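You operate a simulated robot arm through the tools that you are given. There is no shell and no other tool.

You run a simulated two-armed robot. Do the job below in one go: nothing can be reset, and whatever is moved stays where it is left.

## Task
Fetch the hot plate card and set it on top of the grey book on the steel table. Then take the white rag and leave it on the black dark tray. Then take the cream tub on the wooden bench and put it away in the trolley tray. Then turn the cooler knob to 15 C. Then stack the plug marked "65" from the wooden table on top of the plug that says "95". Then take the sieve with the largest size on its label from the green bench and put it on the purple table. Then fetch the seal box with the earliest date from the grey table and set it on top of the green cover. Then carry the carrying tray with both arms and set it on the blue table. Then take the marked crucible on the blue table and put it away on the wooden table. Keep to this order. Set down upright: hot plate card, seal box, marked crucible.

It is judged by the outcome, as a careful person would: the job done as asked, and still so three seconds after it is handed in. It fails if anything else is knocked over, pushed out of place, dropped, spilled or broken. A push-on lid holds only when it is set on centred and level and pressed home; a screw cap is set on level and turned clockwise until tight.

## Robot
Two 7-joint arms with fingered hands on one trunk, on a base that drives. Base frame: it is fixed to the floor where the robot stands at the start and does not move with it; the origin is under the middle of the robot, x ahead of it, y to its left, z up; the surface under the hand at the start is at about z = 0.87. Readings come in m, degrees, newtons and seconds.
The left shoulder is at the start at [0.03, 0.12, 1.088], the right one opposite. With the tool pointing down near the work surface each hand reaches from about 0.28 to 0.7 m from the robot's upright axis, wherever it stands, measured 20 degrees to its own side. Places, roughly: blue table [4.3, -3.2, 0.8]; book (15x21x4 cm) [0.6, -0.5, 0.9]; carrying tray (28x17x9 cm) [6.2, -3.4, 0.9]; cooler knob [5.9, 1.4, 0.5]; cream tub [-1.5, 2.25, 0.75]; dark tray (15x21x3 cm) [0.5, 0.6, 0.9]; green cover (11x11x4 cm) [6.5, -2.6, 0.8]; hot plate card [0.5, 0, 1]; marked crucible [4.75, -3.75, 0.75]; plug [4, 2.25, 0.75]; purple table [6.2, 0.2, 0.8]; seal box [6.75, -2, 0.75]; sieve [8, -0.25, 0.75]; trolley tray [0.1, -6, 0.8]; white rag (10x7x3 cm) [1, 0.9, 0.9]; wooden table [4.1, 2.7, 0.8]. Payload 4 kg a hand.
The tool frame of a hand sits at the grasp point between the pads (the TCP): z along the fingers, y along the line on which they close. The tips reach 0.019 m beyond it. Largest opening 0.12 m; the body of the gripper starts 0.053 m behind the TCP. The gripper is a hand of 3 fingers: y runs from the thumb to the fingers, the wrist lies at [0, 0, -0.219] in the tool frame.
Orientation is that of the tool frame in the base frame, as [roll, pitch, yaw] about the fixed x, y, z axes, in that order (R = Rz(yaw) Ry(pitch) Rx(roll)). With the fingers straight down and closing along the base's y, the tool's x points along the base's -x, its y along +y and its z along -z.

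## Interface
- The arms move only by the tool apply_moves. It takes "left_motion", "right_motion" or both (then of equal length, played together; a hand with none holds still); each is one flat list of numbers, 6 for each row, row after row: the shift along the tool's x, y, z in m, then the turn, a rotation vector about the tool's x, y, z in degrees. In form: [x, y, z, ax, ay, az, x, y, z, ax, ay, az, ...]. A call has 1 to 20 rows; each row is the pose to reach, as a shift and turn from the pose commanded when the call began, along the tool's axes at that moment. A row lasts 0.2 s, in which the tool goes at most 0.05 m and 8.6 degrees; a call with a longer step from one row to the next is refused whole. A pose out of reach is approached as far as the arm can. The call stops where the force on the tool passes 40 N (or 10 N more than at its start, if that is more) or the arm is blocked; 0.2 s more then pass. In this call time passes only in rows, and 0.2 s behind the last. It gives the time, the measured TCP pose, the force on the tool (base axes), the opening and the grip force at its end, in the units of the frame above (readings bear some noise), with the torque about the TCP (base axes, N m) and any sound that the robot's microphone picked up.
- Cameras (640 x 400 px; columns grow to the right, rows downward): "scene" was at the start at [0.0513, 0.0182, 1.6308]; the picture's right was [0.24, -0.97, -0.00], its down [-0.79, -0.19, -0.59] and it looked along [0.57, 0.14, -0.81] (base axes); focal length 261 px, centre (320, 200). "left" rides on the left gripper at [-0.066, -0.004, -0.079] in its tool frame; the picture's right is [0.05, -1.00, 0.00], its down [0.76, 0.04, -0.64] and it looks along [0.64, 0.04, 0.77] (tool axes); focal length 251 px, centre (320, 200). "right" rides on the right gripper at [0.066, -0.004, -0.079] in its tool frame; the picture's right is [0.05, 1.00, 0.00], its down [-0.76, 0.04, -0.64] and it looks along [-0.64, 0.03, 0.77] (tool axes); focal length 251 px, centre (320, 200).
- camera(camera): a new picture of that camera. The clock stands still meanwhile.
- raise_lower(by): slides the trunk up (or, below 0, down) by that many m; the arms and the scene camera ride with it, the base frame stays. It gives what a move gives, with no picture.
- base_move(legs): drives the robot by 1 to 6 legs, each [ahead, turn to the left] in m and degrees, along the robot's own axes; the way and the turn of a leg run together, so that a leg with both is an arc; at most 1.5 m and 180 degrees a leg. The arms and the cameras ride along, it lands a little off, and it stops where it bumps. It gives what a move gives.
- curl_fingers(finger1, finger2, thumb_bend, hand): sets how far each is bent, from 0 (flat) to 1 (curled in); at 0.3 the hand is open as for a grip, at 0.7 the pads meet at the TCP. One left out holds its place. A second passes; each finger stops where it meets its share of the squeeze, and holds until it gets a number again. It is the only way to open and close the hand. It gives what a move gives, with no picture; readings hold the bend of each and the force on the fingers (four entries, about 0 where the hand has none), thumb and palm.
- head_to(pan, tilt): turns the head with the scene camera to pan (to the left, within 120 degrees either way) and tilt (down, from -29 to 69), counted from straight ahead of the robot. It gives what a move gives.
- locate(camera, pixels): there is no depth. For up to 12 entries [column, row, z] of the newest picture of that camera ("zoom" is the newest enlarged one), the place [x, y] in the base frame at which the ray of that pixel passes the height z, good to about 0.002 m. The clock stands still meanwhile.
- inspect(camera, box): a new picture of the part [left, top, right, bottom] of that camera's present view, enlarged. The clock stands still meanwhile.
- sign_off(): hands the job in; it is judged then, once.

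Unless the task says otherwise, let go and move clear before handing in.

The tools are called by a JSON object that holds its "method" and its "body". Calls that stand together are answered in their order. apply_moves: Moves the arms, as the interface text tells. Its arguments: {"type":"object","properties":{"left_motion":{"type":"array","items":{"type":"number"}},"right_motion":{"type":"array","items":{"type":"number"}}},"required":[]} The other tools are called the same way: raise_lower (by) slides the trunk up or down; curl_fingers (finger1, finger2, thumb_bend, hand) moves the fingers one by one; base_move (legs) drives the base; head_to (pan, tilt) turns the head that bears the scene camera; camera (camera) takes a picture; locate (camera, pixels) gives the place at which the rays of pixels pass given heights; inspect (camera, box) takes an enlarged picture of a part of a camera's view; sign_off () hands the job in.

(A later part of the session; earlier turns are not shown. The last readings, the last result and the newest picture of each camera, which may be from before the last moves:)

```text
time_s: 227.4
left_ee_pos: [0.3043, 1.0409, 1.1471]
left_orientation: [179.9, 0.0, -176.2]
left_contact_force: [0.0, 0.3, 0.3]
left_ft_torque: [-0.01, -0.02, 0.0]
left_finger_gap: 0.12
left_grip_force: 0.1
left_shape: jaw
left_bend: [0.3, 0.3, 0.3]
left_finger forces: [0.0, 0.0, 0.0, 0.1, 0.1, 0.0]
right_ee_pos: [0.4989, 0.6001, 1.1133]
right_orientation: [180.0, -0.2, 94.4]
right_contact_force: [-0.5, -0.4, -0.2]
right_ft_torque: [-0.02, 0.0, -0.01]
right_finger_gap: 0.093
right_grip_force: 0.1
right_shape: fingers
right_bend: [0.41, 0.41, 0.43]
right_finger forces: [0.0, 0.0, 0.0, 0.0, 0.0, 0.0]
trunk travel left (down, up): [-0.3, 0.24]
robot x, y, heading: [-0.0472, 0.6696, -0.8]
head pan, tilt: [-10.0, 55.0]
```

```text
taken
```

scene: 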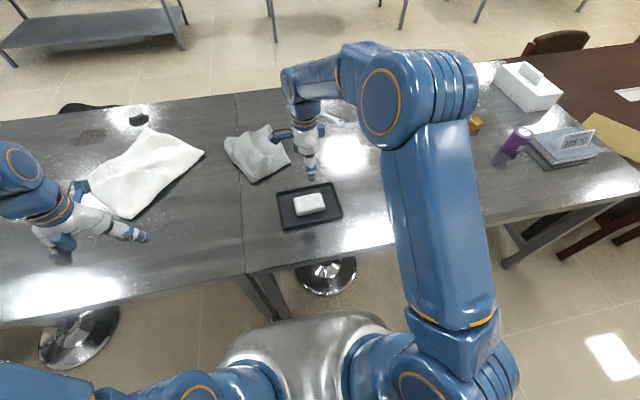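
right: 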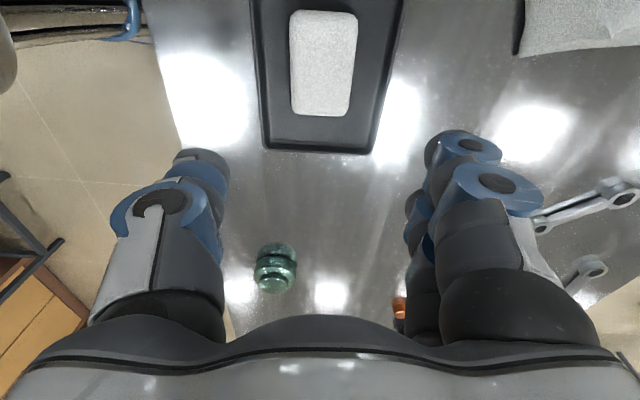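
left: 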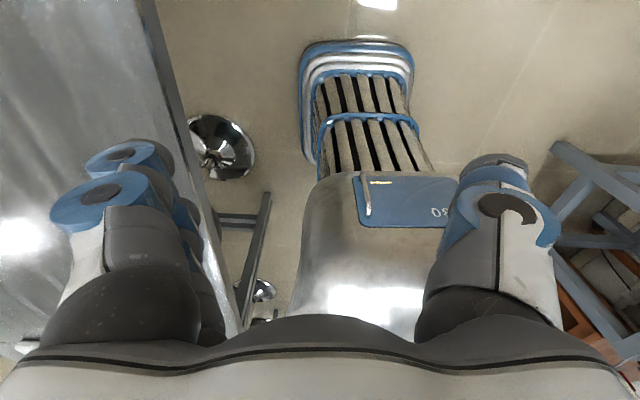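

The rag lies in the tray at (310,205). Next is the cream tub on the wooden bench, so I will back off, draw the right hand in, and turn left toward +y.

{"method": "base_move", "body": {"legs": [[-0.3, 0]]}}

{"method": "curl_fingers", "body": {"hand": "right", "finger1": 0.3, "finger2": 0.3, "thumb_bend": 0.3}}

{"method": "apply_moves", "body": {"right_motion": [-0.012, -0.015, -0.003, 0, 0, -8, -0.024, -0.03, -0.006, 0, 0, -16, -0.036, -0.045, -0.009, 0, 0, -24, -0.048, -0.06, -0.012, 0, 0, -32, -0.06, -0.075, -0.015, 0, 0, -40, -0.072, -0.09, -0.018, 0, 0, -48, -0.084, -0.105, -0.021, 0, 0, -56, -0.096, -0.12, -0.024, 0, 0, -64, -0.108, -0.135, -0.027, 0, 0, -72, -0.12, -0.15, -0.03, 0, 0, -80]}}

{"method": "base_move", "body": {"legs": [[0, 30]]}}

{"method": "base_move", "body": {"legs": [[0, 30]]}}

{"method": "base_move", "body": {"legs": [[0, 30]]}}

{"method": "head_to", "body": {"pan": 45, "tilt": 30}}

{"method": "camera", "body": {"camera": "scene"}}

```text
time_s: 229.4
left_ee_pos: [0.0053, 1.0438, 1.1469]
left_orientation: [179.9, -0.1, -176.3]
left_contact_force: [0.2, -0.1, -0.7]
left_ft_torque: [0.02, -0.05, 0.0]
left_finger_gap: 0.1201
left_grip_force: 0.0
left_shape: jaw
left_bend: [0.3, 0.3, 0.3]
left_finger forces: [0.0, 0.0, 0.0, 0.1, 0.0, 0.0]
right_ee_pos: [0.196, 0.6019, 1.1115]
right_orientation: [-180.0, -0.1, 94.2]
right_contact_force: [0.2, -0.4, 0.1]
right_ft_torque: [0.0, -0.06, 0.01]
right_finger_gap: 0.0929
right_grip_force: 0.1
right_shape: fingers
right_bend: [0.41, 0.41, 0.43]
right_finger forces: [0.1, 0.0, 0.1, 0.0, 0.0, 0.0]
trunk travel left (down, up): [-0.3, 0.24]
robot x, y, heading: [-0.3469, 0.6715, -0.6]
head pan, tilt: [-10.0, 55.0]
```

```text
time_s: 230.4
left_ee_pos: [0.0072, 1.0436, 1.147]
left_orientation: [179.8, 0.0, -176.4]
left_contact_force: [0.0, 1.1, -0.8]
left_ft_torque: [0.0, 0.0, 0.0]
left_finger_gap: 0.1199
left_grip_force: 0.0
left_shape: jaw
left_bend: [0.3, 0.3, 0.3]
left_finger forces: [0.0, 0.0, 0.0, 0.0, 0.1, 0.0]
right_ee_pos: [0.1964, 0.6009, 1.1134]
right_orientation: [-179.9, -0.1, 94.2]
right_contact_force: [0.3, 0.0, 0.6]
right_ft_torque: [0.0, 0.02, 0.03]
right_finger_gap: 0.1278
right_grip_force: 0.0
right_shape: fingers
right_bend: [0.3, 0.3, 0.3]
right_finger forces: [0.0, 0.1, 0.1, 0.0, 0.1, 0.0]
trunk travel left (down, up): [-0.3, 0.24]
robot x, y, heading: [-0.349, 0.6708, -0.6]
head pan, tilt: [-10.0, 55.0]
```

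```text
time_s: 232.6
left_ee_pos: [0.0068, 1.0433, 1.1471]
left_orientation: [179.9, 0.0, -176.3]
left_contact_force: [0.0, -0.1, -0.3]
left_ft_torque: [0.01, -0.02, -0.01]
left_finger_gap: 0.1199
left_grip_force: 0.1
left_shape: jaw
left_bend: [0.3, 0.3, 0.3]
left_finger forces: [0.0, 0.0, 0.1, 0.0, 0.0, 0.0]
right_ee_pos: [0.0561, 0.4692, 1.1414]
right_orientation: [179.8, 0.0, 174.4]
right_contact_force: [0.8, 0.3, -0.3]
right_ft_torque: [0.02, 0.0, 0.01]
right_finger_gap: 0.1281
right_grip_force: 0.2
right_shape: fingers
right_bend: [0.3, 0.3, 0.3]
right_finger forces: [0.0, 0.0, 0.1, 0.1, 0.0, 0.1]
trunk travel left (down, up): [-0.3, 0.24]
robot x, y, heading: [-0.3489, 0.6719, -0.5]
head pan, tilt: [-10.0, 55.0]
```

```text
time_s: 234.5
left_ee_pos: [-0.2323, 1.1683, 1.1471]
left_orientation: [179.9, 0.0, -146.3]
left_contact_force: [-1.0, 0.2, 0.3]
left_ft_torque: [0.01, 0.0, 0.01]
left_finger_gap: 0.1198
left_grip_force: 0.2
left_shape: jaw
left_bend: [0.3, 0.3, 0.3]
left_finger forces: [0.0, 0.0, 0.0, 0.0, 0.0, 0.0]
right_ee_pos: [0.099, 0.6998, 1.1424]
right_orientation: [179.9, 0.0, -155.7]
right_contact_force: [-0.3, 0.7, -0.4]
right_ft_torque: [0.03, -0.01, 0.01]
right_finger_gap: 0.1281
right_grip_force: 0.1
right_shape: fingers
right_bend: [0.3, 0.3, 0.3]
right_finger forces: [0.1, 0.0, 0.0, 0.0, 0.0, 0.0]
trunk travel left (down, up): [-0.3, 0.24]
robot x, y, heading: [-0.3359, 0.6401, 29.8]
head pan, tilt: [-10.0, 55.0]
```

```text
time_s: 236.4
left_ee_pos: [-0.51, 1.1534, 1.1476]
left_orientation: [179.9, 0.0, -116.3]
left_contact_force: [-0.1, 0.0, -0.7]
left_ft_torque: [0.04, -0.01, 0.01]
left_finger_gap: 0.1201
left_grip_force: 0.0
left_shape: jaw
left_bend: [0.3, 0.3, 0.3]
left_finger forces: [0.1, 0.0, 0.0, 0.0, 0.0, 0.0]
right_ee_pos: [0.012, 0.9093, 1.1428]
right_orientation: [179.8, 0.0, -125.7]
right_contact_force: [0.5, -0.7, -0.7]
right_ft_torque: [0.01, -0.01, 0.03]
right_finger_gap: 0.1284
right_grip_force: 0.0
right_shape: fingers
right_bend: [0.3, 0.3, 0.3]
right_finger forces: [0.0, 0.0, 0.0, 0.0, 0.1, 0.1]
trunk travel left (down, up): [-0.3, 0.24]
robot x, y, heading: [-0.3088, 0.6303, 59.5]
head pan, tilt: [-10.0, 55.0]
```

```text
time_s: 238.3
left_ee_pos: [-0.746, 0.9826, 1.1488]
left_orientation: [179.8, 0.1, -86.3]
left_contact_force: [0.1, -0.2, 0.0]
left_ft_torque: [0.0, 0.02, -0.01]
left_finger_gap: 0.1198
left_grip_force: 0.0
left_shape: jaw
left_bend: [0.3, 0.3, 0.3]
left_finger forces: [0.1, 0.1, 0.0, 0.1, 0.0, 0.1]
right_ee_pos: [-0.173, 1.0334, 1.1428]
right_orientation: [179.7, -0.1, -95.7]
right_contact_force: [0.8, 0.1, -0.5]
right_ft_torque: [0.02, -0.04, 0.0]
right_finger_gap: 0.1282
right_grip_force: 0.0
right_shape: fingers
right_bend: [0.3, 0.3, 0.3]
right_finger forces: [0.0, 0.1, 0.1, 0.0, 0.1, 0.0]
trunk travel left (down, up): [-0.3, 0.24]
robot x, y, heading: [-0.2798, 0.628, 89.2]
head pan, tilt: [-10.0, 55.0]
```

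```text
time_s: 239.5
left_ee_pos: [-0.7459, 0.9847, 1.1471]
left_orientation: [179.9, 0.1, -86.1]
left_contact_force: [-0.1, -0.4, 0.0]
left_ft_torque: [0.05, 0.02, -0.03]
left_finger_gap: 0.12
left_grip_force: 0.1
left_shape: jaw
left_bend: [0.3, 0.3, 0.3]
left_finger forces: [0.1, 0.0, 0.0, 0.1, 0.0, 0.0]
right_ee_pos: [-0.1738, 1.0375, 1.1409]
right_orientation: [179.9, -0.1, -95.8]
right_contact_force: [0.4, 0.8, 0.3]
right_ft_torque: [0.04, -0.02, -0.01]
right_finger_gap: 0.1283
right_grip_force: 0.0
right_shape: fingers
right_bend: [0.3, 0.3, 0.3]
right_finger forces: [0.0, 0.1, 0.1, 0.0, 0.0, 0.0]
trunk travel left (down, up): [-0.3, 0.24]
robot x, y, heading: [-0.2746, 0.6281, 89.3]
head pan, tilt: [45.0, 30.0]
```

```text
taken
```

scene: 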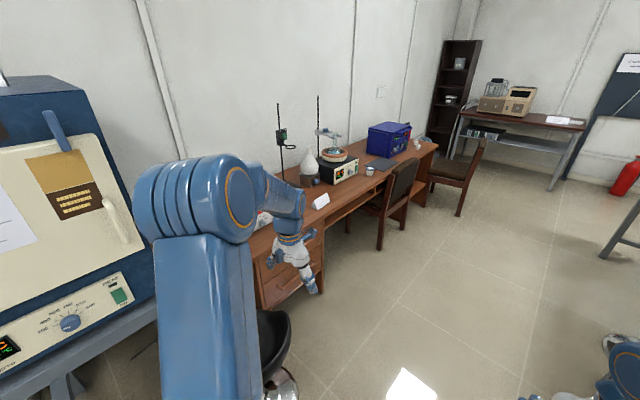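

The desk is ahead on the left and the way north is clear. I will drive 1.5 m and look left at the desk top.

{"method": "base_move", "body": {"legs": [[1.2, 0], [0.4, 0]]}}

{"method": "base_move", "body": {"legs": [[0, 30]]}}

{"method": "head_to", "body": {"pan": 55, "tilt": 35}}

{"method": "camera", "body": {"camera": "scene"}}

```text
time_s: 247.7
left_ee_pos: [-0.7203, 2.583, 1.1474]
left_orientation: [179.8, -0.2, -86.7]
left_contact_force: [0.4, 0.7, 0.3]
left_ft_torque: [-0.04, 0.0, 0.01]
left_finger_gap: 0.12
left_grip_force: 0.1
left_shape: jaw
left_bend: [0.3, 0.3, 0.3]
left_finger forces: [0.0, 0.0, 0.0, 0.1, 0.0, 0.0]
right_ee_pos: [-0.1476, 2.63, 1.1413]
right_orientation: [179.9, -0.1, -96.1]
right_contact_force: [-1.2, 0.3, -0.1]
right_ft_torque: [0.02, 0.03, -0.04]
right_finger_gap: 0.1284
right_grip_force: 0.0
right_shape: fingers
right_bend: [0.3, 0.3, 0.3]
right_finger forces: [0.0, 0.0, 0.0, 0.0, 0.0, 0.0]
trunk travel left (down, up): [-0.3, 0.24]
robot x, y, heading: [-0.2549, 2.2225, 88.7]
head pan, tilt: [45.0, 30.0]
```

```text
time_s: 249.5
left_ee_pos: [-0.8382, 2.2989, 1.1472]
left_orientation: [179.9, 0.1, -56.6]
left_contact_force: [0.4, 1.1, -0.8]
left_ft_torque: [0.0, 0.02, -0.02]
left_finger_gap: 0.1201
left_grip_force: 0.1
left_shape: jaw
left_bend: [0.3, 0.3, 0.3]
left_finger forces: [0.1, 0.0, 0.0, 0.0, 0.1, 0.0]
right_ee_pos: [-0.3644, 2.6264, 1.1426]
right_orientation: [179.9, -0.1, -66.2]
right_contact_force: [0.0, 0.3, -0.6]
right_ft_torque: [-0.02, -0.01, 0.01]
right_finger_gap: 0.1282
right_grip_force: 0.1
right_shape: fingers
right_bend: [0.3, 0.3, 0.3]
right_finger forces: [0.0, 0.1, 0.0, 0.0, 0.0, 0.0]
trunk travel left (down, up): [-0.3, 0.24]
robot x, y, heading: [-0.2233, 2.2369, 119.3]
head pan, tilt: [45.0, 30.0]
```

```text
time_s: 250.3
left_ee_pos: [-0.8379, 2.2996, 1.1455]
left_orientation: [-179.9, -0.1, -56.6]
left_contact_force: [-1.2, -0.9, -0.6]
left_ft_torque: [0.0, -0.03, -0.01]
left_finger_gap: 0.1201
left_grip_force: 0.0
left_shape: jaw
left_bend: [0.3, 0.3, 0.3]
left_finger forces: [0.0, 0.1, 0.0, 0.0, 0.0, 0.1]
right_ee_pos: [-0.3654, 2.6263, 1.1405]
right_orientation: [-179.9, -0.2, -66.1]
right_contact_force: [-0.9, 0.3, 1.1]
right_ft_torque: [0.0, -0.02, -0.01]
right_finger_gap: 0.1285
right_grip_force: 0.0
right_shape: fingers
right_bend: [0.3, 0.3, 0.3]
right_finger forces: [0.1, 0.0, 0.0, 0.1, 0.0, 0.1]
trunk travel left (down, up): [-0.3, 0.24]
robot x, y, heading: [-0.2219, 2.2376, 119.2]
head pan, tilt: [55.0, 35.0]
```

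```text
taken
```

scene: 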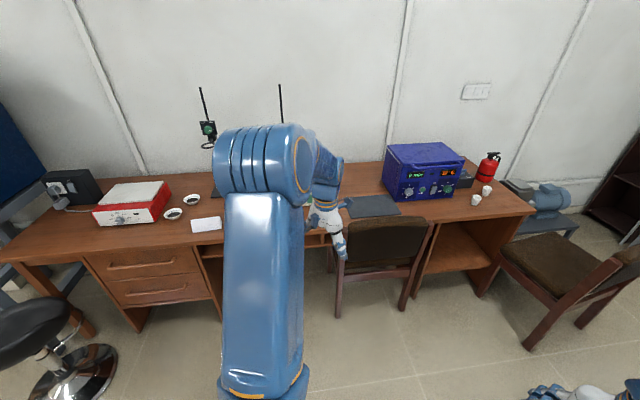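

The left arm hides the middle of the desk. I will turn the rest of the way to face it.

{"method": "base_move", "body": {"legs": [[0, 30]]}}

{"method": "base_move", "body": {"legs": [[0, 30]]}}

{"method": "head_to", "body": {"pan": 0, "tilt": 40}}

{"method": "camera", "body": {"camera": "scene"}}

```text
time_s: 252.1
left_ee_pos: [-0.7884, 1.9856, 1.1456]
left_orientation: [179.9, 0.0, -26.7]
left_contact_force: [0.5, 0.3, -0.7]
left_ft_torque: [0.02, -0.04, 0.0]
left_finger_gap: 0.1199
left_grip_force: 0.0
left_shape: jaw
left_bend: [0.3, 0.3, 0.3]
left_finger forces: [0.0, 0.0, 0.0, 0.1, 0.1, 0.0]
right_ee_pos: [-0.5422, 2.5045, 1.1412]
right_orientation: [179.9, -0.1, -36.1]
right_contact_force: [0.2, -0.4, -0.4]
right_ft_torque: [0.02, 0.0, -0.03]
right_finger_gap: 0.1282
right_grip_force: 0.0
right_shape: fingers
right_bend: [0.3, 0.3, 0.3]
right_finger forces: [0.0, 0.0, 0.1, 0.1, 0.0, 0.0]
trunk travel left (down, up): [-0.3, 0.24]
robot x, y, heading: [-0.2065, 2.2661, 149.3]
head pan, tilt: [55.0, 35.0]
```

```text
time_s: 254.0
left_ee_pos: [-0.5695, 1.7348, 1.1477]
left_orientation: [179.7, 0.2, 3.1]
left_contact_force: [-0.1, 0.2, 0.6]
left_ft_torque: [-0.03, 0.06, -0.03]
left_finger_gap: 0.1199
left_grip_force: 0.0
left_shape: jaw
left_bend: [0.3, 0.3, 0.3]
left_finger forces: [0.0, 0.0, 0.0, 0.0, 0.1, 0.1]
right_ee_pos: [-0.6148, 2.3082, 1.1415]
right_orientation: [179.8, 0.0, -6.4]
right_contact_force: [0.2, 0.0, -0.5]
right_ft_torque: [-0.02, 0.02, -0.01]
right_finger_gap: 0.1285
right_grip_force: 0.0
right_shape: fingers
right_bend: [0.3, 0.3, 0.3]
right_finger forces: [0.1, 0.0, 0.1, 0.1, 0.1, 0.1]
trunk travel left (down, up): [-0.3, 0.24]
robot x, y, heading: [-0.2081, 2.3027, 178.7]
head pan, tilt: [55.0, 35.0]
```

```text
time_s: 255.2
left_ee_pos: [-0.5708, 1.733, 1.1468]
left_orientation: [179.9, 0.0, 3.2]
left_contact_force: [-1.2, 0.1, -0.6]
left_ft_torque: [0.06, -0.01, 0.01]
left_finger_gap: 0.1199
left_grip_force: 0.0
left_shape: jaw
left_bend: [0.3, 0.3, 0.3]
left_finger forces: [0.0, 0.0, 0.0, 0.0, 0.1, 0.1]
right_ee_pos: [-0.6161, 2.3061, 1.1421]
right_orientation: [179.9, 0.0, -6.3]
right_contact_force: [0.4, 0.2, 0.8]
right_ft_torque: [-0.01, 0.0, 0.03]
right_finger_gap: 0.1281
right_grip_force: 0.1
right_shape: fingers
right_bend: [0.3, 0.3, 0.3]
right_finger forces: [0.0, 0.1, 0.1, 0.0, 0.1, 0.0]
trunk travel left (down, up): [-0.3, 0.24]
robot x, y, heading: [-0.2085, 2.2986, 178.7]
head pan, tilt: [0.0, 40.0]
```

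```text
taken
```

scene: 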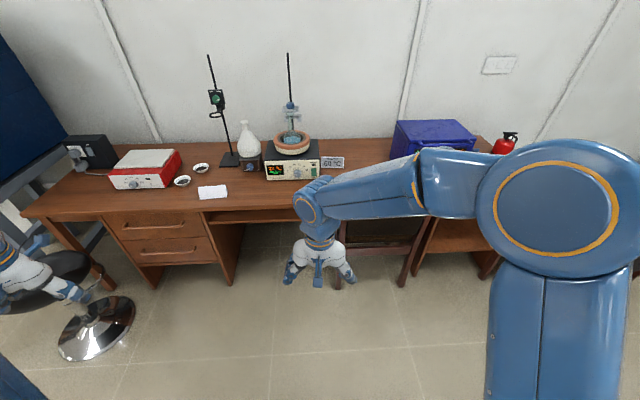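

The spot for the tub, about (322,175), is behind the right forearm. I will zoom in there.

{"method": "inspect", "body": {"camera": "scene", "box": [240, 110, 400, 230]}}

{"method": "camera", "body": {"camera": "right"}}

```text
3.33 times, centred on (320, 170) of scene
```

zoom: 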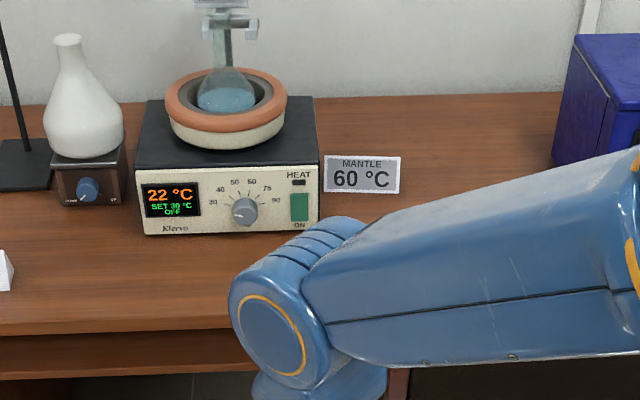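

```text
taken
```

right: 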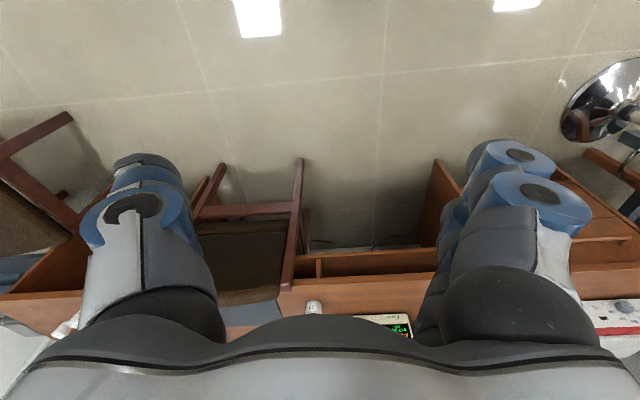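

The right wrist view shows a small pale object at (313,307) on the desk. I will zoom on it.

{"method": "inspect", "body": {"camera": "right", "box": [250, 250, 450, 340]}}

{"method": "locate", "body": {"camera": "right", "pixels": [[313, 300, 0.75], [313, 313, 0.75], [313, 307, 0.78], [300, 292, 0.75], [400, 280, 0.75], [270, 300, 0.75]]}}

```text
3.20 times, centred on (350, 295) of right
```

zoom: 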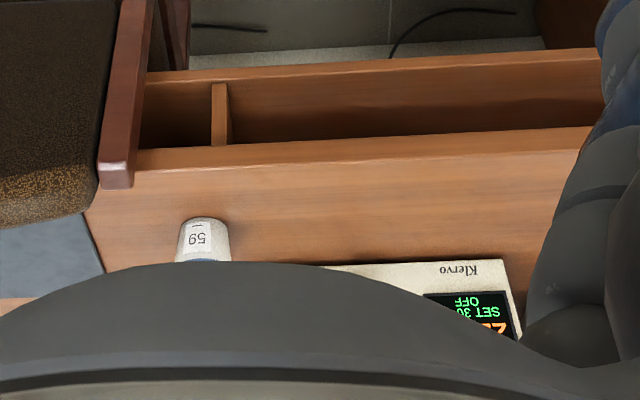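

```text
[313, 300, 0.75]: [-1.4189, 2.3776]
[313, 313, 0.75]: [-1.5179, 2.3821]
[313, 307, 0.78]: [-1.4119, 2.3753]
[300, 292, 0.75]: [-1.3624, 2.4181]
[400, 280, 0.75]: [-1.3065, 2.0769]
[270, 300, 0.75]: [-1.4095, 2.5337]
```

A white tub labelled "59" stands near (−1.42, 2.38), and there may be others. I will move the right arm aside to view the whole desk top.

{"method": "apply_moves", "body": {"right_motion": [0.012, -0.043, 0, 0, 0, 0, 0.024, -0.087, 0, 0, 0, 0, 0.036, -0.13, 0, 0, 0, 0, 0.048, -0.173, 0, 0, 0, 0, 0.06, -0.217, 0, 0, 0, 0, 0.072, -0.26, 0, 0, 0, 0]}}

{"method": "camera", "body": {"camera": "scene"}}

```text
time_s: 256.6
left_ee_pos: [-0.5707, 1.7337, 1.1467]
left_orientation: [179.9, 0.0, 3.2]
left_contact_force: [0.0, -0.2, -1.1]
left_ft_torque: [-0.02, 0.03, 0.0]
left_finger_gap: 0.1199
left_grip_force: 0.1
left_shape: jaw
left_bend: [0.3, 0.3, 0.3]
left_finger forces: [0.0, 0.0, 0.0, 0.0, 0.0, 0.0]
right_ee_pos: [-0.5144, 2.5579, 1.1423]
right_orientation: [179.8, 0.0, -6.3]
right_contact_force: [0.0, 0.2, -0.5]
right_ft_torque: [-0.01, 0.03, 0.0]
right_finger_gap: 0.1282
right_grip_force: 0.0
right_shape: fingers
right_bend: [0.3, 0.3, 0.3]
right_finger forces: [0.0, 0.1, 0.1, 0.0, 0.0, 0.0]
trunk travel left (down, up): [-0.3, 0.24]
robot x, y, heading: [-0.2093, 2.2963, 178.6]
head pan, tilt: [0.0, 40.0]
```

```text
taken
```

scene: 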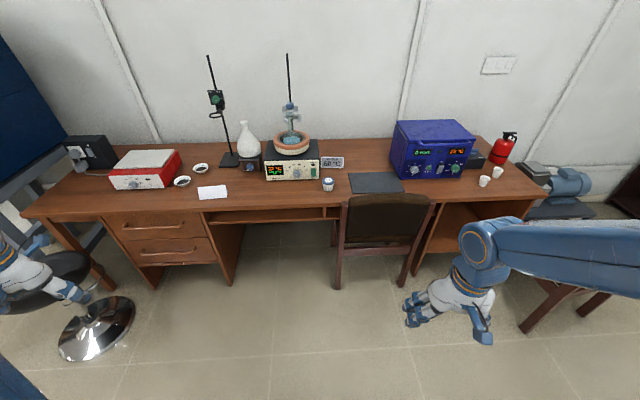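

{"method": "inspect", "body": {"camera": "scene", "box": [290, 140, 400, 210]}}

{"method": "inspect", "body": {"camera": "scene", "box": [440, 140, 540, 210]}}

{"method": "inspect", "body": {"camera": "scene", "box": [40, 120, 240, 230]}}

```text
5.71 times, centred on (345, 175) of scene
```

zoom: 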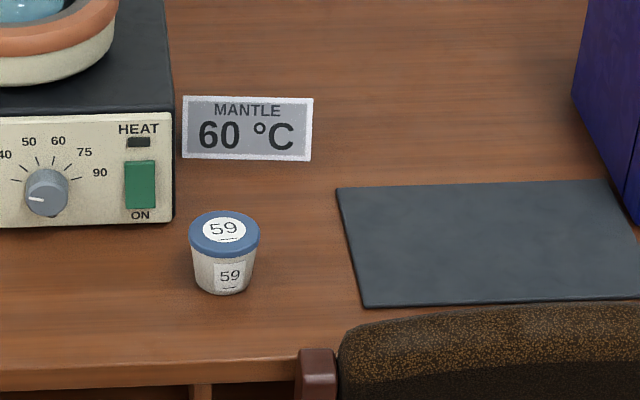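

```text
5.71 times, centred on (490, 175) of scene
```

zoom: 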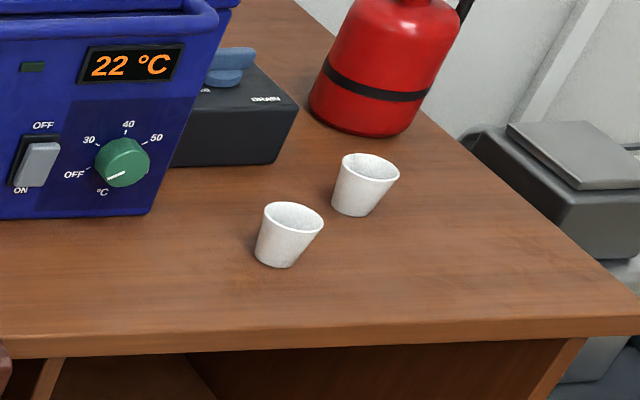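

```text
3.20 times, centred on (140, 175) of scene
```

zoom: 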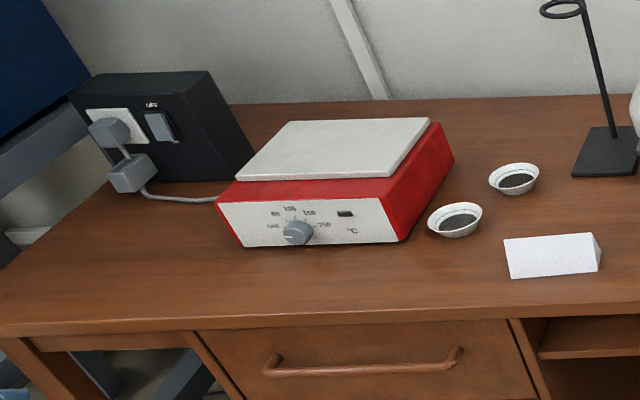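

The cream tub with a blue lid marked 59 is at (328,185), and no other lidded tub is on the desk. I will measure it, the desk edge and the chair.

{"method": "locate", "body": {"camera": "scene", "pixels": [[328, 190.3, 0.75], [328, 180, 0.82], [328, 180, 0.8], [300, 209, 0.75], [338, 288, 0], [340, 203, 0.9], [338, 240, 0.45], [404, 284, 0], [230, 284, 0], [125, 305, 0], [322, 186, 0.8], [334, 186, 0.8]]}}

```text
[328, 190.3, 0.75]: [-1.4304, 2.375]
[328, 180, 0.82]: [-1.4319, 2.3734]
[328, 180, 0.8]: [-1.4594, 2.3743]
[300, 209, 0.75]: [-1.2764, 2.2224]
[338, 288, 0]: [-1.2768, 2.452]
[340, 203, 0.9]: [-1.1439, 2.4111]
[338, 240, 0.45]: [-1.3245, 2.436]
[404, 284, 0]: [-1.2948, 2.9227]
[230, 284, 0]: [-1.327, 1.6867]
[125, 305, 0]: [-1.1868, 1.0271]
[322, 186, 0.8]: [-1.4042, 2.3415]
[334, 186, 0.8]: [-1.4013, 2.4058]
```

The tub is at (−1.43, 2.375), the desk edge at x ≈ −1.27, and the chair begins at y ≈ 2.41. I will draw the left hand in and drive to about (−0.83, 2.10).

{"method": "apply_moves", "body": {"left_motion": [0, -0.04, 0, 0, 0, 0, 0, -0.08, 0, 0, 0, 0, 0, -0.12, 0, 0, 0, 0, 0, -0.16, 0, 0, 0, 0, 0, -0.2, 0, 0, 0, 0, 0, -0.24, 0, 0, 0, 0]}}

{"method": "base_move", "body": {"legs": [[0, 18], [0.6, 0], [0, -17]]}}

{"method": "head_to", "body": {"pan": -15, "tilt": 50}}

{"method": "camera", "body": {"camera": "scene"}}

```text
time_s: 258.0
left_ee_pos: [-0.5847, 1.9735, 1.1484]
left_orientation: [179.8, -0.1, 3.2]
left_contact_force: [-0.4, 0.0, -0.2]
left_ft_torque: [0.01, 0.02, -0.01]
left_finger_gap: 0.1201
left_grip_force: 0.0
left_shape: jaw
left_bend: [0.3, 0.3, 0.3]
left_finger forces: [0.0, 0.0, 0.0, 0.1, 0.1, 0.0]
right_ee_pos: [-0.5162, 2.5577, 1.1404]
right_orientation: [179.9, -0.1, -6.3]
right_contact_force: [0.3, -0.7, -0.3]
right_ft_torque: [-0.04, 0.0, 0.0]
right_finger_gap: 0.1284
right_grip_force: 0.1
right_shape: fingers
right_bend: [0.3, 0.3, 0.3]
right_finger forces: [0.0, 0.1, 0.0, 0.1, 0.0, 0.0]
trunk travel left (down, up): [-0.3, 0.24]
robot x, y, heading: [-0.2059, 2.2983, 178.7]
head pan, tilt: [0.0, 40.0]
```

```text
time_s: 263.4
left_ee_pos: [-1.1575, 1.7922, 1.1472]
left_orientation: [179.9, -0.1, 4.1]
left_contact_force: [-0.2, -0.8, -0.3]
left_ft_torque: [0.0, 0.01, -0.01]
left_finger_gap: 0.1199
left_grip_force: 0.1
left_shape: jaw
left_bend: [0.3, 0.3, 0.3]
left_finger forces: [0.0, 0.1, 0.1, 0.0, 0.0, 0.0]
right_ee_pos: [-1.0987, 2.3793, 1.1402]
right_orientation: [180.0, -0.1, -5.2]
right_contact_force: [0.2, 0.9, -0.4]
right_ft_torque: [-0.02, 0.0, 0.02]
right_finger_gap: 0.1285
right_grip_force: 0.1
right_shape: fingers
right_bend: [0.3, 0.3, 0.3]
right_finger forces: [0.1, 0.1, 0.0, 0.0, 0.0, 0.0]
trunk travel left (down, up): [-0.3, 0.24]
robot x, y, heading: [-0.7854, 2.1065, 180.1]
head pan, tilt: [0.0, 40.0]
```

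```text
time_s: 264.2
left_ee_pos: [-1.1581, 1.7923, 1.1467]
left_orientation: [179.9, 0.1, 4.2]
left_contact_force: [0.2, -0.2, 0.0]
left_ft_torque: [0.0, 0.01, 0.02]
left_finger_gap: 0.1201
left_grip_force: 0.0
left_shape: jaw
left_bend: [0.3, 0.3, 0.3]
left_finger forces: [0.0, 0.0, 0.0, 0.0, 0.0, 0.1]
right_ee_pos: [-1.0985, 2.3776, 1.1411]
right_orientation: [180.0, -0.1, -5.2]
right_contact_force: [-0.8, 0.1, 0.7]
right_ft_torque: [0.01, 0.02, -0.03]
right_finger_gap: 0.1285
right_grip_force: 0.1
right_shape: fingers
right_bend: [0.3, 0.3, 0.3]
right_finger forces: [0.1, 0.0, 0.1, 0.0, 0.0, 0.0]
trunk travel left (down, up): [-0.3, 0.24]
robot x, y, heading: [-0.7847, 2.1013, 179.3]
head pan, tilt: [-15.0, 50.0]
```

```text
taken
```

scene: 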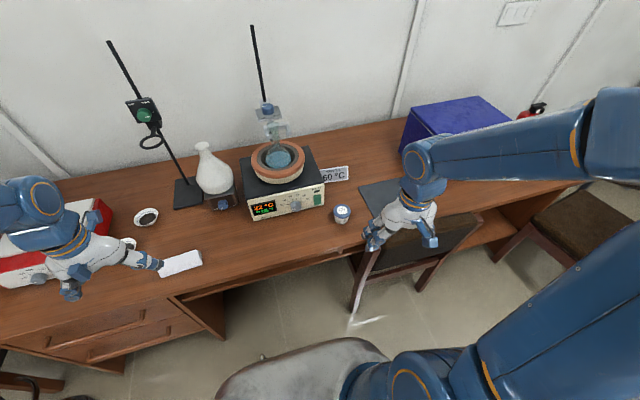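

The robot is in place and the tub is at (342,213). I will zoom on it and its neighbours to fix the grasp.

{"method": "inspect", "body": {"camera": "scene", "box": [290, 160, 400, 240]}}

```text
5.00 times, centred on (345, 200) of scene
```

zoom: 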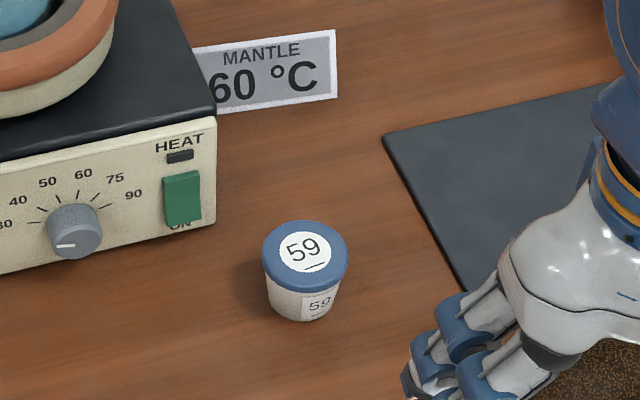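

{"method": "locate", "body": {"camera": "zoom", "pixels": [[305, 252, 0.8], [305, 252, 0.82], [262, 255, 0.81], [347, 255, 0.81], [303, 319, 0.75], [303, 319, 0.76], [215, 228, 0.75], [200, 115, 0.75], [335, 97, 0.75], [465, 290, 0.75], [185, 235, 0.75], [304, 222, 0.81]]}}

```text
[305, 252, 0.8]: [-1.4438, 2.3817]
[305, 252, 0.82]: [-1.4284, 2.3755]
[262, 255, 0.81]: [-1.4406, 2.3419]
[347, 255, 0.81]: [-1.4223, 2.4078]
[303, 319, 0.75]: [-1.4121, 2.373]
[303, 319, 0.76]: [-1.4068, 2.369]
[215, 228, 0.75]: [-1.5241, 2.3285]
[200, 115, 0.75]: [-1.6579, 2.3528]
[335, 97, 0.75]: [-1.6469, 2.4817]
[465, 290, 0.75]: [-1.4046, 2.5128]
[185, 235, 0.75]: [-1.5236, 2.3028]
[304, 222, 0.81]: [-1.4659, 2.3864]
```

The tub stands on the desk at about z = 0.772, centred at (−1.42, 2.374), 6.8 cm across the lid and 5.4 cm tall. I will move 6 cm closer and raise the trunk a little so that the elbow clears the chair back.

{"method": "raise_lower", "body": {"by": 0.1}}

{"method": "base_move", "body": {"legs": [[0.06, 0]]}}

```text
time_s: 265.5
left_ee_pos: [-1.1579, 1.793, 1.2471]
left_orientation: [179.9, -0.1, 4.2]
left_contact_force: [-0.6, -0.3, 0.0]
left_ft_torque: [0.03, 0.02, -0.01]
left_finger_gap: 0.1199
left_grip_force: 0.1
left_shape: jaw
left_bend: [0.3, 0.3, 0.3]
left_finger forces: [0.0, 0.1, 0.0, 0.0, 0.0, 0.1]
right_ee_pos: [-1.0994, 2.3786, 1.24]
right_orientation: [179.9, -0.1, -5.4]
right_contact_force: [-0.5, 0.3, 0.2]
right_ft_torque: [0.01, 0.0, 0.01]
right_finger_gap: 0.1283
right_grip_force: 0.2
right_shape: fingers
right_bend: [0.3, 0.3, 0.3]
right_finger forces: [0.1, 0.0, 0.0, 0.1, 0.1, 0.0]
trunk travel left (down, up): [-0.4, 0.14]
robot x, y, heading: [-0.786, 2.1062, 179.9]
head pan, tilt: [-15.0, 50.0]
```

```text
time_s: 266.5
left_ee_pos: [-1.2195, 1.7926, 1.2462]
left_orientation: [179.8, -0.1, 4.1]
left_contact_force: [-0.4, 0.8, 0.1]
left_ft_torque: [0.0, -0.05, -0.02]
left_finger_gap: 0.1201
left_grip_force: 0.1
left_shape: jaw
left_bend: [0.3, 0.3, 0.3]
left_finger forces: [0.0, 0.0, 0.1, 0.0, 0.0, 0.0]
right_ee_pos: [-1.1606, 2.3789, 1.2405]
right_orientation: [179.9, -0.2, -5.3]
right_contact_force: [0.6, -0.7, -0.7]
right_ft_torque: [-0.01, 0.02, 0.0]
right_finger_gap: 0.1285
right_grip_force: 0.1
right_shape: fingers
right_bend: [0.3, 0.3, 0.3]
right_finger forces: [0.0, 0.1, 0.0, 0.0, 0.1, 0.0]
trunk travel left (down, up): [-0.4, 0.14]
robot x, y, heading: [-0.8423, 2.1078, 179.8]
head pan, tilt: [-15.0, 50.0]
```

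I will move the right hand forward above the tub and then down to about 10 cm above it.

{"method": "apply_moves", "body": {"right_motion": [-0.043, 0.0048, 0, 0, 0, 0, -0.0859, 0.0097, 0, 0, 0, 0, -0.1289, 0.0145, 0, 0, 0, 0, -0.1719, 0.0193, 0, 0, 0, 0, -0.2148, 0.0242, 0, 0, 0, 0, -0.2578, 0.029, 0, 0, 0, 0, -0.2578, 0.029, 0.0415, 0, 0, 0, -0.2578, 0.029, 0.083, 0, 0, 0, -0.2578, 0.029, 0.1245, 0, 0, 0, -0.2578, 0.029, 0.166, 0, 0, 0, -0.2578, 0.029, 0.2075, 0, 0, 0, -0.2578, 0.029, 0.249, 0, 0, 0, -0.2578, 0.029, 0.29, 0, 0, 0]}}

{"method": "camera", "body": {"camera": "right"}}

{"method": "camera", "body": {"camera": "scene"}}

```text
time_s: 269.3
left_ee_pos: [-1.2191, 1.7931, 1.2471]
left_orientation: [179.9, -0.1, 4.2]
left_contact_force: [0.8, 0.9, 0.2]
left_ft_torque: [0.0, 0.02, 0.02]
left_finger_gap: 0.1203
left_grip_force: 0.1
left_shape: jaw
left_bend: [0.3, 0.3, 0.3]
left_finger forces: [0.0, 0.1, 0.1, 0.0, 0.1, 0.0]
right_ee_pos: [-1.4195, 2.3746, 0.9505]
right_orientation: [179.9, -0.1, -5.3]
right_contact_force: [-0.5, 0.4, 0.1]
right_ft_torque: [-0.03, 0.03, -0.03]
right_finger_gap: 0.1281
right_grip_force: 0.0
right_shape: fingers
right_bend: [0.3, 0.3, 0.3]
right_finger forces: [0.0, 0.1, 0.1, 0.0, 0.0, 0.1]
trunk travel left (down, up): [-0.4, 0.14]
robot x, y, heading: [-0.8451, 2.1026, 179.9]
head pan, tilt: [-15.0, 50.0]
```

```text
taken
```

right: 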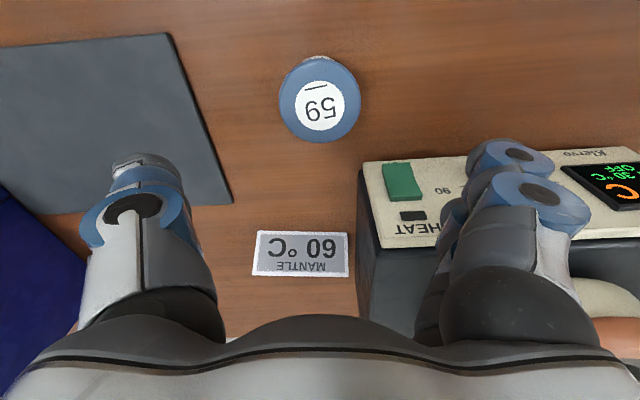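

```text
taken
```

scene: 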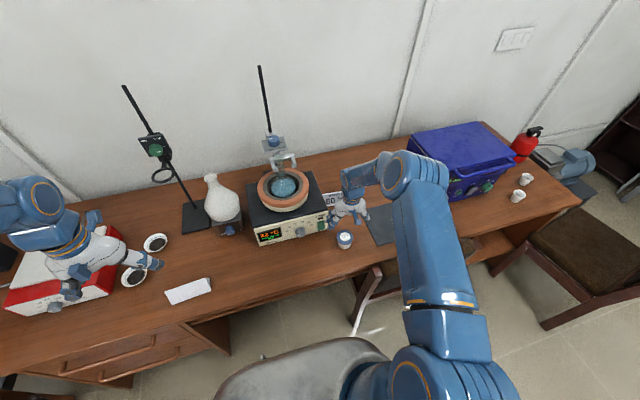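

The lid is at (320,100) in the wrist view. I will check its place against the TCP and the mantle's front corner.

{"method": "locate", "body": {"camera": "right", "pixels": [[320, 100, 0.826], [279, 100, 0.826], [361, 100, 0.826], [320, 60, 0.826], [320, 142, 0.826], [360, 165, 0.83], [375, 248, 0.772], [470, 155, 0.83], [318, 55, 0.772]]}}

```text
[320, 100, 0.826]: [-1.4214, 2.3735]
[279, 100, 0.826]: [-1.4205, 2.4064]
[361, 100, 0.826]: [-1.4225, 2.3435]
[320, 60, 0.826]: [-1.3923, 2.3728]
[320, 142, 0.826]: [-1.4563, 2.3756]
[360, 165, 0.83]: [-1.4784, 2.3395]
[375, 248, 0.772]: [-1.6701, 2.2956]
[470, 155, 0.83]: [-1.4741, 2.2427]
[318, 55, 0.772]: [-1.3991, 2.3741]
```

The TCP is centred on the tub within 2 mm and the mantle base stays 5 cm away from the fingers. I will lower to TCP height 0.797 and close.

{"method": "apply_moves", "body": {"right_motion": [-0.002, 0, 0.04, 0, 0, 0, -0.002, 0, 0.08, 0, 0, 0, -0.002, 0, 0.115, 0, 0, 0, -0.002, 0, 0.14, 0, 0, 0, -0.002, 0, 0.153, 0, 0, 0]}}

{"method": "camera", "body": {"camera": "right"}}

```text
time_s: 270.5
left_ee_pos: [-1.2189, 1.7936, 1.2473]
left_orientation: [179.9, 0.0, 4.3]
left_contact_force: [0.5, -0.2, 0.2]
left_ft_torque: [0.01, 0.02, -0.02]
left_finger_gap: 0.1199
left_grip_force: 0.1
left_shape: jaw
left_bend: [0.3, 0.3, 0.3]
left_finger forces: [0.0, 0.1, 0.0, 0.0, 0.1, 0.0]
right_ee_pos: [-1.4203, 2.3731, 0.7981]
right_orientation: [179.8, -0.1, -5.4]
right_contact_force: [1.0, -0.7, 0.1]
right_ft_torque: [-0.03, 0.01, 0.01]
right_finger_gap: 0.1282
right_grip_force: 0.1
right_shape: fingers
right_bend: [0.3, 0.3, 0.3]
right_finger forces: [0.1, 0.1, 0.1, 0.1, 0.0, 0.0]
trunk travel left (down, up): [-0.4, 0.14]
robot x, y, heading: [-0.8489, 2.1061, 179.8]
head pan, tilt: [-15.0, 50.0]
```

```text
taken
```

right: 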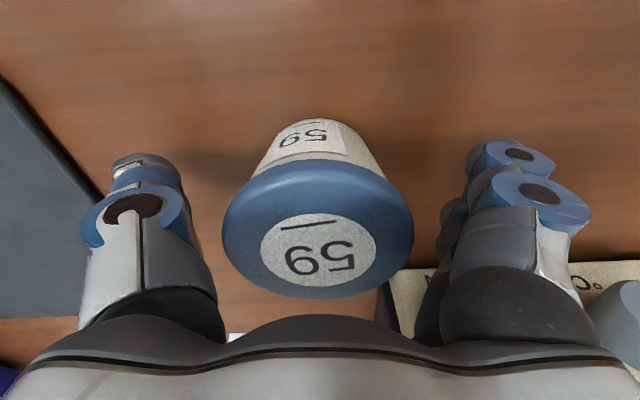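

{"method": "curl_fingers", "body": {"hand": "right", "finger1": 0.7, "finger2": 0.7, "thumb_bend": 0.7}}

{"method": "camera", "body": {"camera": "right"}}

```text
time_s: 271.5
left_ee_pos: [-1.2169, 1.7929, 1.2466]
left_orientation: [179.9, 0.0, 4.2]
left_contact_force: [0.0, -0.6, -0.6]
left_ft_torque: [-0.03, -0.02, -0.04]
left_finger_gap: 0.1202
left_grip_force: 0.0
left_shape: jaw
left_bend: [0.3, 0.3, 0.3]
left_finger forces: [0.0, 0.1, 0.0, 0.1, 0.0, 0.1]
right_ee_pos: [-1.4212, 2.3726, 0.7972]
right_orientation: [180.0, -0.1, -5.3]
right_contact_force: [0.5, -0.3, -0.1]
right_ft_torque: [0.02, 0.02, -0.02]
right_finger_gap: 0.0647
right_grip_force: 35.5
right_shape: fingers
right_bend: [0.54, 0.48, 0.59]
right_finger forces: [15.9, 18.2, 0.0, 0.0, 35.5, 0.0]
trunk travel left (down, up): [-0.4, 0.14]
robot x, y, heading: [-0.8503, 2.1028, 179.9]
head pan, tilt: [-15.0, 50.0]
```

```text
taken
```

right: 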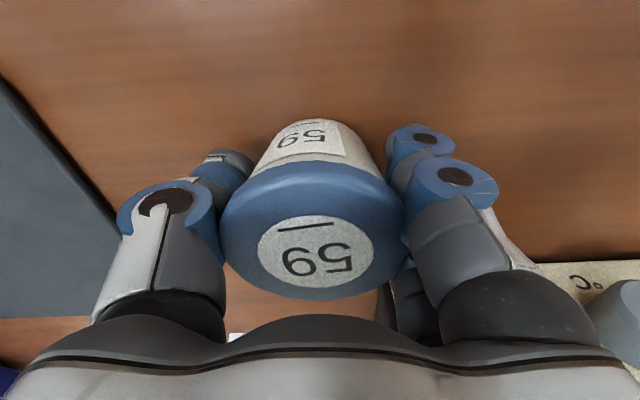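

The tub is gripped at 35 N. I will lift it slowly and check.

{"method": "apply_moves", "body": {"right_motion": [0, 0, -0.01, 0, 0, 0, 0, 0, -0.03, 0, 0, 0, 0, 0, -0.06, 0, 0, 0, 0, 0, -0.1, 0, 0, 0, 0, 0, -0.14, 0, 0, 0, 0, 0, -0.18, 0, 0, 0, 0, 0, -0.22, 0, 0, 0, 0, 0, -0.26, 0, 0, 0]}}

{"method": "camera", "body": {"camera": "right"}}

{"method": "camera", "body": {"camera": "scene"}}

```text
time_s: 273.3
left_ee_pos: [-1.218, 1.7926, 1.2474]
left_orientation: [179.8, 0.0, 4.2]
left_contact_force: [0.5, -0.5, -0.7]
left_ft_torque: [-0.01, 0.05, 0.0]
left_finger_gap: 0.1199
left_grip_force: 0.0
left_shape: jaw
left_bend: [0.3, 0.3, 0.3]
left_finger forces: [0.0, 0.0, 0.0, 0.1, 0.0, 0.0]
right_ee_pos: [-1.4219, 2.374, 1.0585]
right_orientation: [179.9, -0.2, -5.2]
right_contact_force: [0.2, 0.0, -1.5]
right_ft_torque: [-0.01, 0.0, 0.01]
right_finger_gap: 0.0643
right_grip_force: 34.1
right_shape: fingers
right_bend: [0.54, 0.48, 0.59]
right_finger forces: [15.7, 18.2, 0.0, 0.0, 35.3, 0.0]
trunk travel left (down, up): [-0.4, 0.14]
robot x, y, heading: [-0.8457, 2.1067, 179.5]
head pan, tilt: [-15.0, 50.0]
```

```text
taken
```

right: 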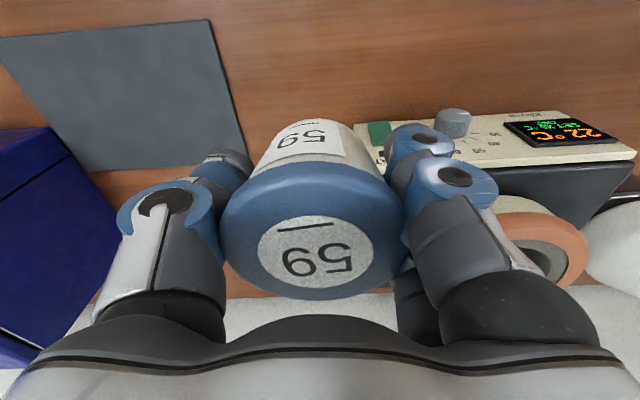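

```text
taken
```

scene: 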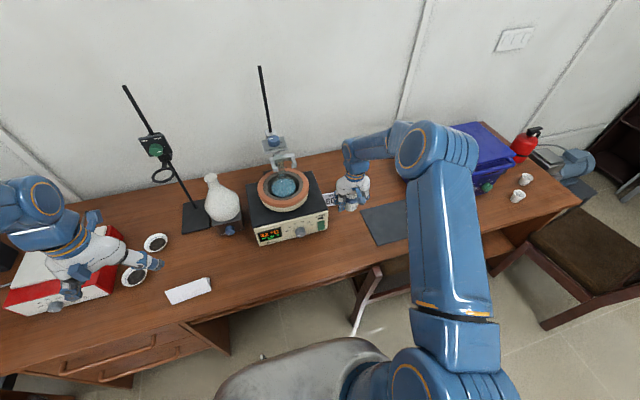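

The tub is held steady. I will draw the hand in, back away from the desk, and turn left toward −y for the trolley.

{"method": "apply_moves", "body": {"right_motion": [0.035, 0.005, -0.02, 0, 0, 0, 0.07, 0.01, -0.04, 0, 0, 0, 0.105, 0.015, -0.06, 0, 0, 0, 0.14, 0.02, -0.08, 0, 0, 0, 0.175, 0.025, -0.1, 0, 0, 0]}}

{"method": "base_move", "body": {"legs": [[-0.52, 0]]}}

{"method": "base_move", "body": {"legs": [[0, 30]]}}

{"method": "base_move", "body": {"legs": [[0, 30]]}}

{"method": "base_move", "body": {"legs": [[0, 29]]}}

{"method": "head_to", "body": {"pan": 0, "tilt": 25}}

{"method": "camera", "body": {"camera": "scene"}}

```text
time_s: 274.5
left_ee_pos: [-1.2171, 1.7935, 1.2474]
left_orientation: [179.9, 0.0, 4.3]
left_contact_force: [0.2, 0.1, 0.5]
left_ft_torque: [0.04, 0.03, 0.03]
left_finger_gap: 0.1201
left_grip_force: 0.1
left_shape: jaw
left_bend: [0.3, 0.3, 0.3]
left_finger forces: [0.0, 0.0, 0.1, 0.0, 0.0, 0.1]
right_ee_pos: [-1.2488, 2.3331, 1.1578]
right_orientation: [179.8, -0.1, -5.3]
right_contact_force: [0.4, 0.4, -1.5]
right_ft_torque: [0.0, -0.01, 0.02]
right_finger_gap: 0.0643
right_grip_force: 34.3
right_shape: fingers
right_bend: [0.54, 0.48, 0.59]
right_finger forces: [15.6, 18.2, 0.1, 0.0, 35.1, 0.0]
trunk travel left (down, up): [-0.4, 0.14]
robot x, y, heading: [-0.8466, 2.1046, 179.5]
head pan, tilt: [-15.0, 50.0]
```

```text
time_s: 277.5
left_ee_pos: [-0.7019, 1.7898, 1.2477]
left_orientation: [179.9, 0.0, 4.0]
left_contact_force: [0.4, -0.2, -0.4]
left_ft_torque: [0.02, 0.01, 0.03]
left_finger_gap: 0.1201
left_grip_force: 0.1
left_shape: jaw
left_bend: [0.3, 0.3, 0.3]
left_finger forces: [0.0, 0.0, 0.0, 0.1, 0.0, 0.0]
right_ee_pos: [-0.7323, 2.331, 1.1579]
right_orientation: [180.0, -0.2, -5.5]
right_contact_force: [0.0, -1.4, -1.2]
right_ft_torque: [0.01, -0.01, 0.02]
right_finger_gap: 0.0641
right_grip_force: 33.8
right_shape: fingers
right_bend: [0.54, 0.48, 0.59]
right_finger forces: [15.6, 18.1, 0.0, 0.0, 34.9, 0.0]
trunk travel left (down, up): [-0.4, 0.14]
robot x, y, heading: [-0.3286, 2.1027, 179.5]
head pan, tilt: [-15.0, 50.0]
```

```text
time_s: 279.4
left_ee_pos: [-0.4957, 1.6477, 1.2474]
left_orientation: [179.9, 0.0, 34.1]
left_contact_force: [1.1, -0.1, 0.4]
left_ft_torque: [0.04, 0.04, -0.01]
left_finger_gap: 0.12
left_grip_force: 0.1
left_shape: jaw
left_bend: [0.3, 0.3, 0.3]
left_finger forces: [0.1, 0.0, 0.0, 0.0, 0.0, 0.0]
right_ee_pos: [-0.7897, 2.1013, 1.1582]
right_orientation: [180.0, -0.2, 24.5]
right_contact_force: [-0.4, -0.7, -0.9]
right_ft_torque: [0.02, 0.01, -0.01]
right_finger_gap: 0.0641
right_grip_force: 34.2
right_shape: fingers
right_bend: [0.54, 0.48, 0.6]
right_finger forces: [15.2, 18.4, 0.0, 0.0, 34.9, 0.0]
trunk travel left (down, up): [-0.4, 0.14]
robot x, y, heading: [-0.3467, 2.1322, -149.9]
head pan, tilt: [-15.0, 50.0]
```

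```text
time_s: 281.2
left_ee_pos: [-0.2352, 1.6375, 1.2473]
left_orientation: [179.8, 0.0, 63.9]
left_contact_force: [-0.2, 0.6, -0.4]
left_ft_torque: [-0.05, -0.02, 0.0]
left_finger_gap: 0.1201
left_grip_force: 0.0
left_shape: jaw
left_bend: [0.3, 0.3, 0.3]
left_finger forces: [0.1, 0.1, 0.0, 0.0, 0.0, 0.1]
right_ee_pos: [-0.7178, 1.8837, 1.1576]
right_orientation: [179.8, 0.0, 54.6]
right_contact_force: [-0.4, 1.1, -1.2]
right_ft_torque: [-0.03, 0.02, 0.02]
right_finger_gap: 0.0634
right_grip_force: 33.2
right_shape: fingers
right_bend: [0.55, 0.49, 0.6]
right_finger forces: [13.8, 18.6, 0.1, 0.1, 34.0, 0.0]
trunk travel left (down, up): [-0.4, 0.14]
robot x, y, heading: [-0.3747, 2.1494, -119.9]
head pan, tilt: [-15.0, 50.0]
```

```text
time_s: 283.1
left_ee_pos: [-0.003, 1.7661, 1.2465]
left_orientation: [179.9, 0.0, 92.9]
left_contact_force: [-0.1, 0.6, -1.1]
left_ft_torque: [-0.03, -0.01, -0.06]
left_finger_gap: 0.12
left_grip_force: 0.0
left_shape: jaw
left_bend: [0.3, 0.3, 0.3]
left_finger forces: [0.1, 0.0, 0.0, 0.1, 0.0, 0.0]
right_ee_pos: [-0.543, 1.7479, 1.1569]
right_orientation: [179.9, -0.1, 83.6]
right_contact_force: [0.7, 0.6, -2.0]
right_ft_torque: [-0.02, 0.01, -0.02]
right_finger_gap: 0.0628
right_grip_force: 32.4
right_shape: fingers
right_bend: [0.55, 0.49, 0.6]
right_finger forces: [13.4, 18.4, 0.0, 0.0, 33.3, 0.1]
trunk travel left (down, up): [-0.4, 0.14]
robot x, y, heading: [-0.4086, 2.1481, -91.1]
head pan, tilt: [-15.0, 50.0]
```

```text
time_s: 284.0
left_ee_pos: [-0.0051, 1.7655, 1.2473]
left_orientation: [179.9, 0.0, 92.9]
left_contact_force: [0.9, 0.8, -0.2]
left_ft_torque: [-0.01, 0.01, 0.0]
left_finger_gap: 0.1202
left_grip_force: 0.1
left_shape: jaw
left_bend: [0.3, 0.3, 0.3]
left_finger forces: [0.0, 0.1, 0.1, 0.1, 0.0, 0.1]
right_ee_pos: [-0.5454, 1.7466, 1.1583]
right_orientation: [-180.0, -0.2, 83.5]
right_contact_force: [0.4, -0.7, -1.7]
right_ft_torque: [0.01, 0.03, 0.0]
right_finger_gap: 0.063
right_grip_force: 33.0
right_shape: fingers
right_bend: [0.55, 0.49, 0.6]
right_finger forces: [13.8, 18.1, 0.0, 0.0, 33.3, 0.0]
trunk travel left (down, up): [-0.4, 0.14]
robot x, y, heading: [-0.4099, 2.1455, -91.2]
head pan, tilt: [0.0, 25.0]
```

```text
taken
```

scene: 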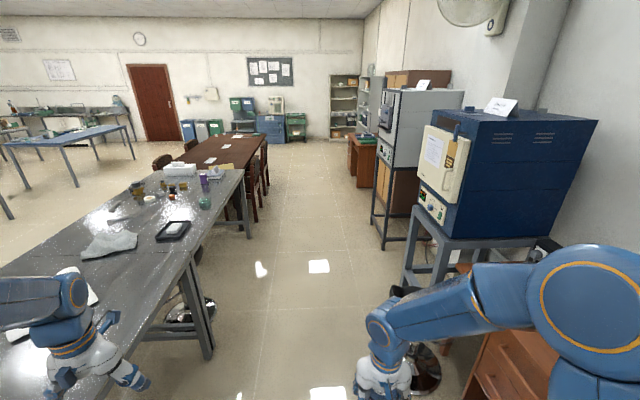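

Heading −91°, and the way south looks clear down the aisle. The grip gap has crept from 64.7 to 63.0 mm, so I will check the tub in the hand.

{"method": "camera", "body": {"camera": "right"}}

{"method": "locate", "body": {"camera": "scene", "pixels": [[385, 250, 0], [410, 293, 0], [350, 185, 0], [265, 210, 0], [252, 237, 0], [212, 355, 0], [300, 150, 0], [285, 142, 0], [415, 395, 0]]}}

```text
taken
```

right: 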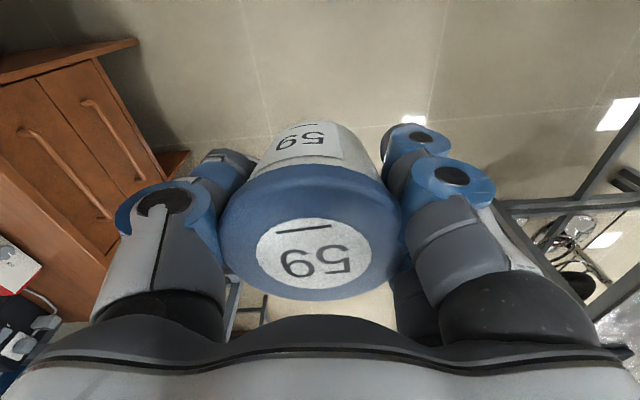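

```text
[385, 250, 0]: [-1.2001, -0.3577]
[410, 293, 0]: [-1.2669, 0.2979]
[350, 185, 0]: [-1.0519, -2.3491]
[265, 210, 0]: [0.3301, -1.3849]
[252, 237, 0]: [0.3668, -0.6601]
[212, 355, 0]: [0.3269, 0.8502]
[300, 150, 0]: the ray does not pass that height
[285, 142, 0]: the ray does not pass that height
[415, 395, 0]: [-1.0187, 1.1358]
```

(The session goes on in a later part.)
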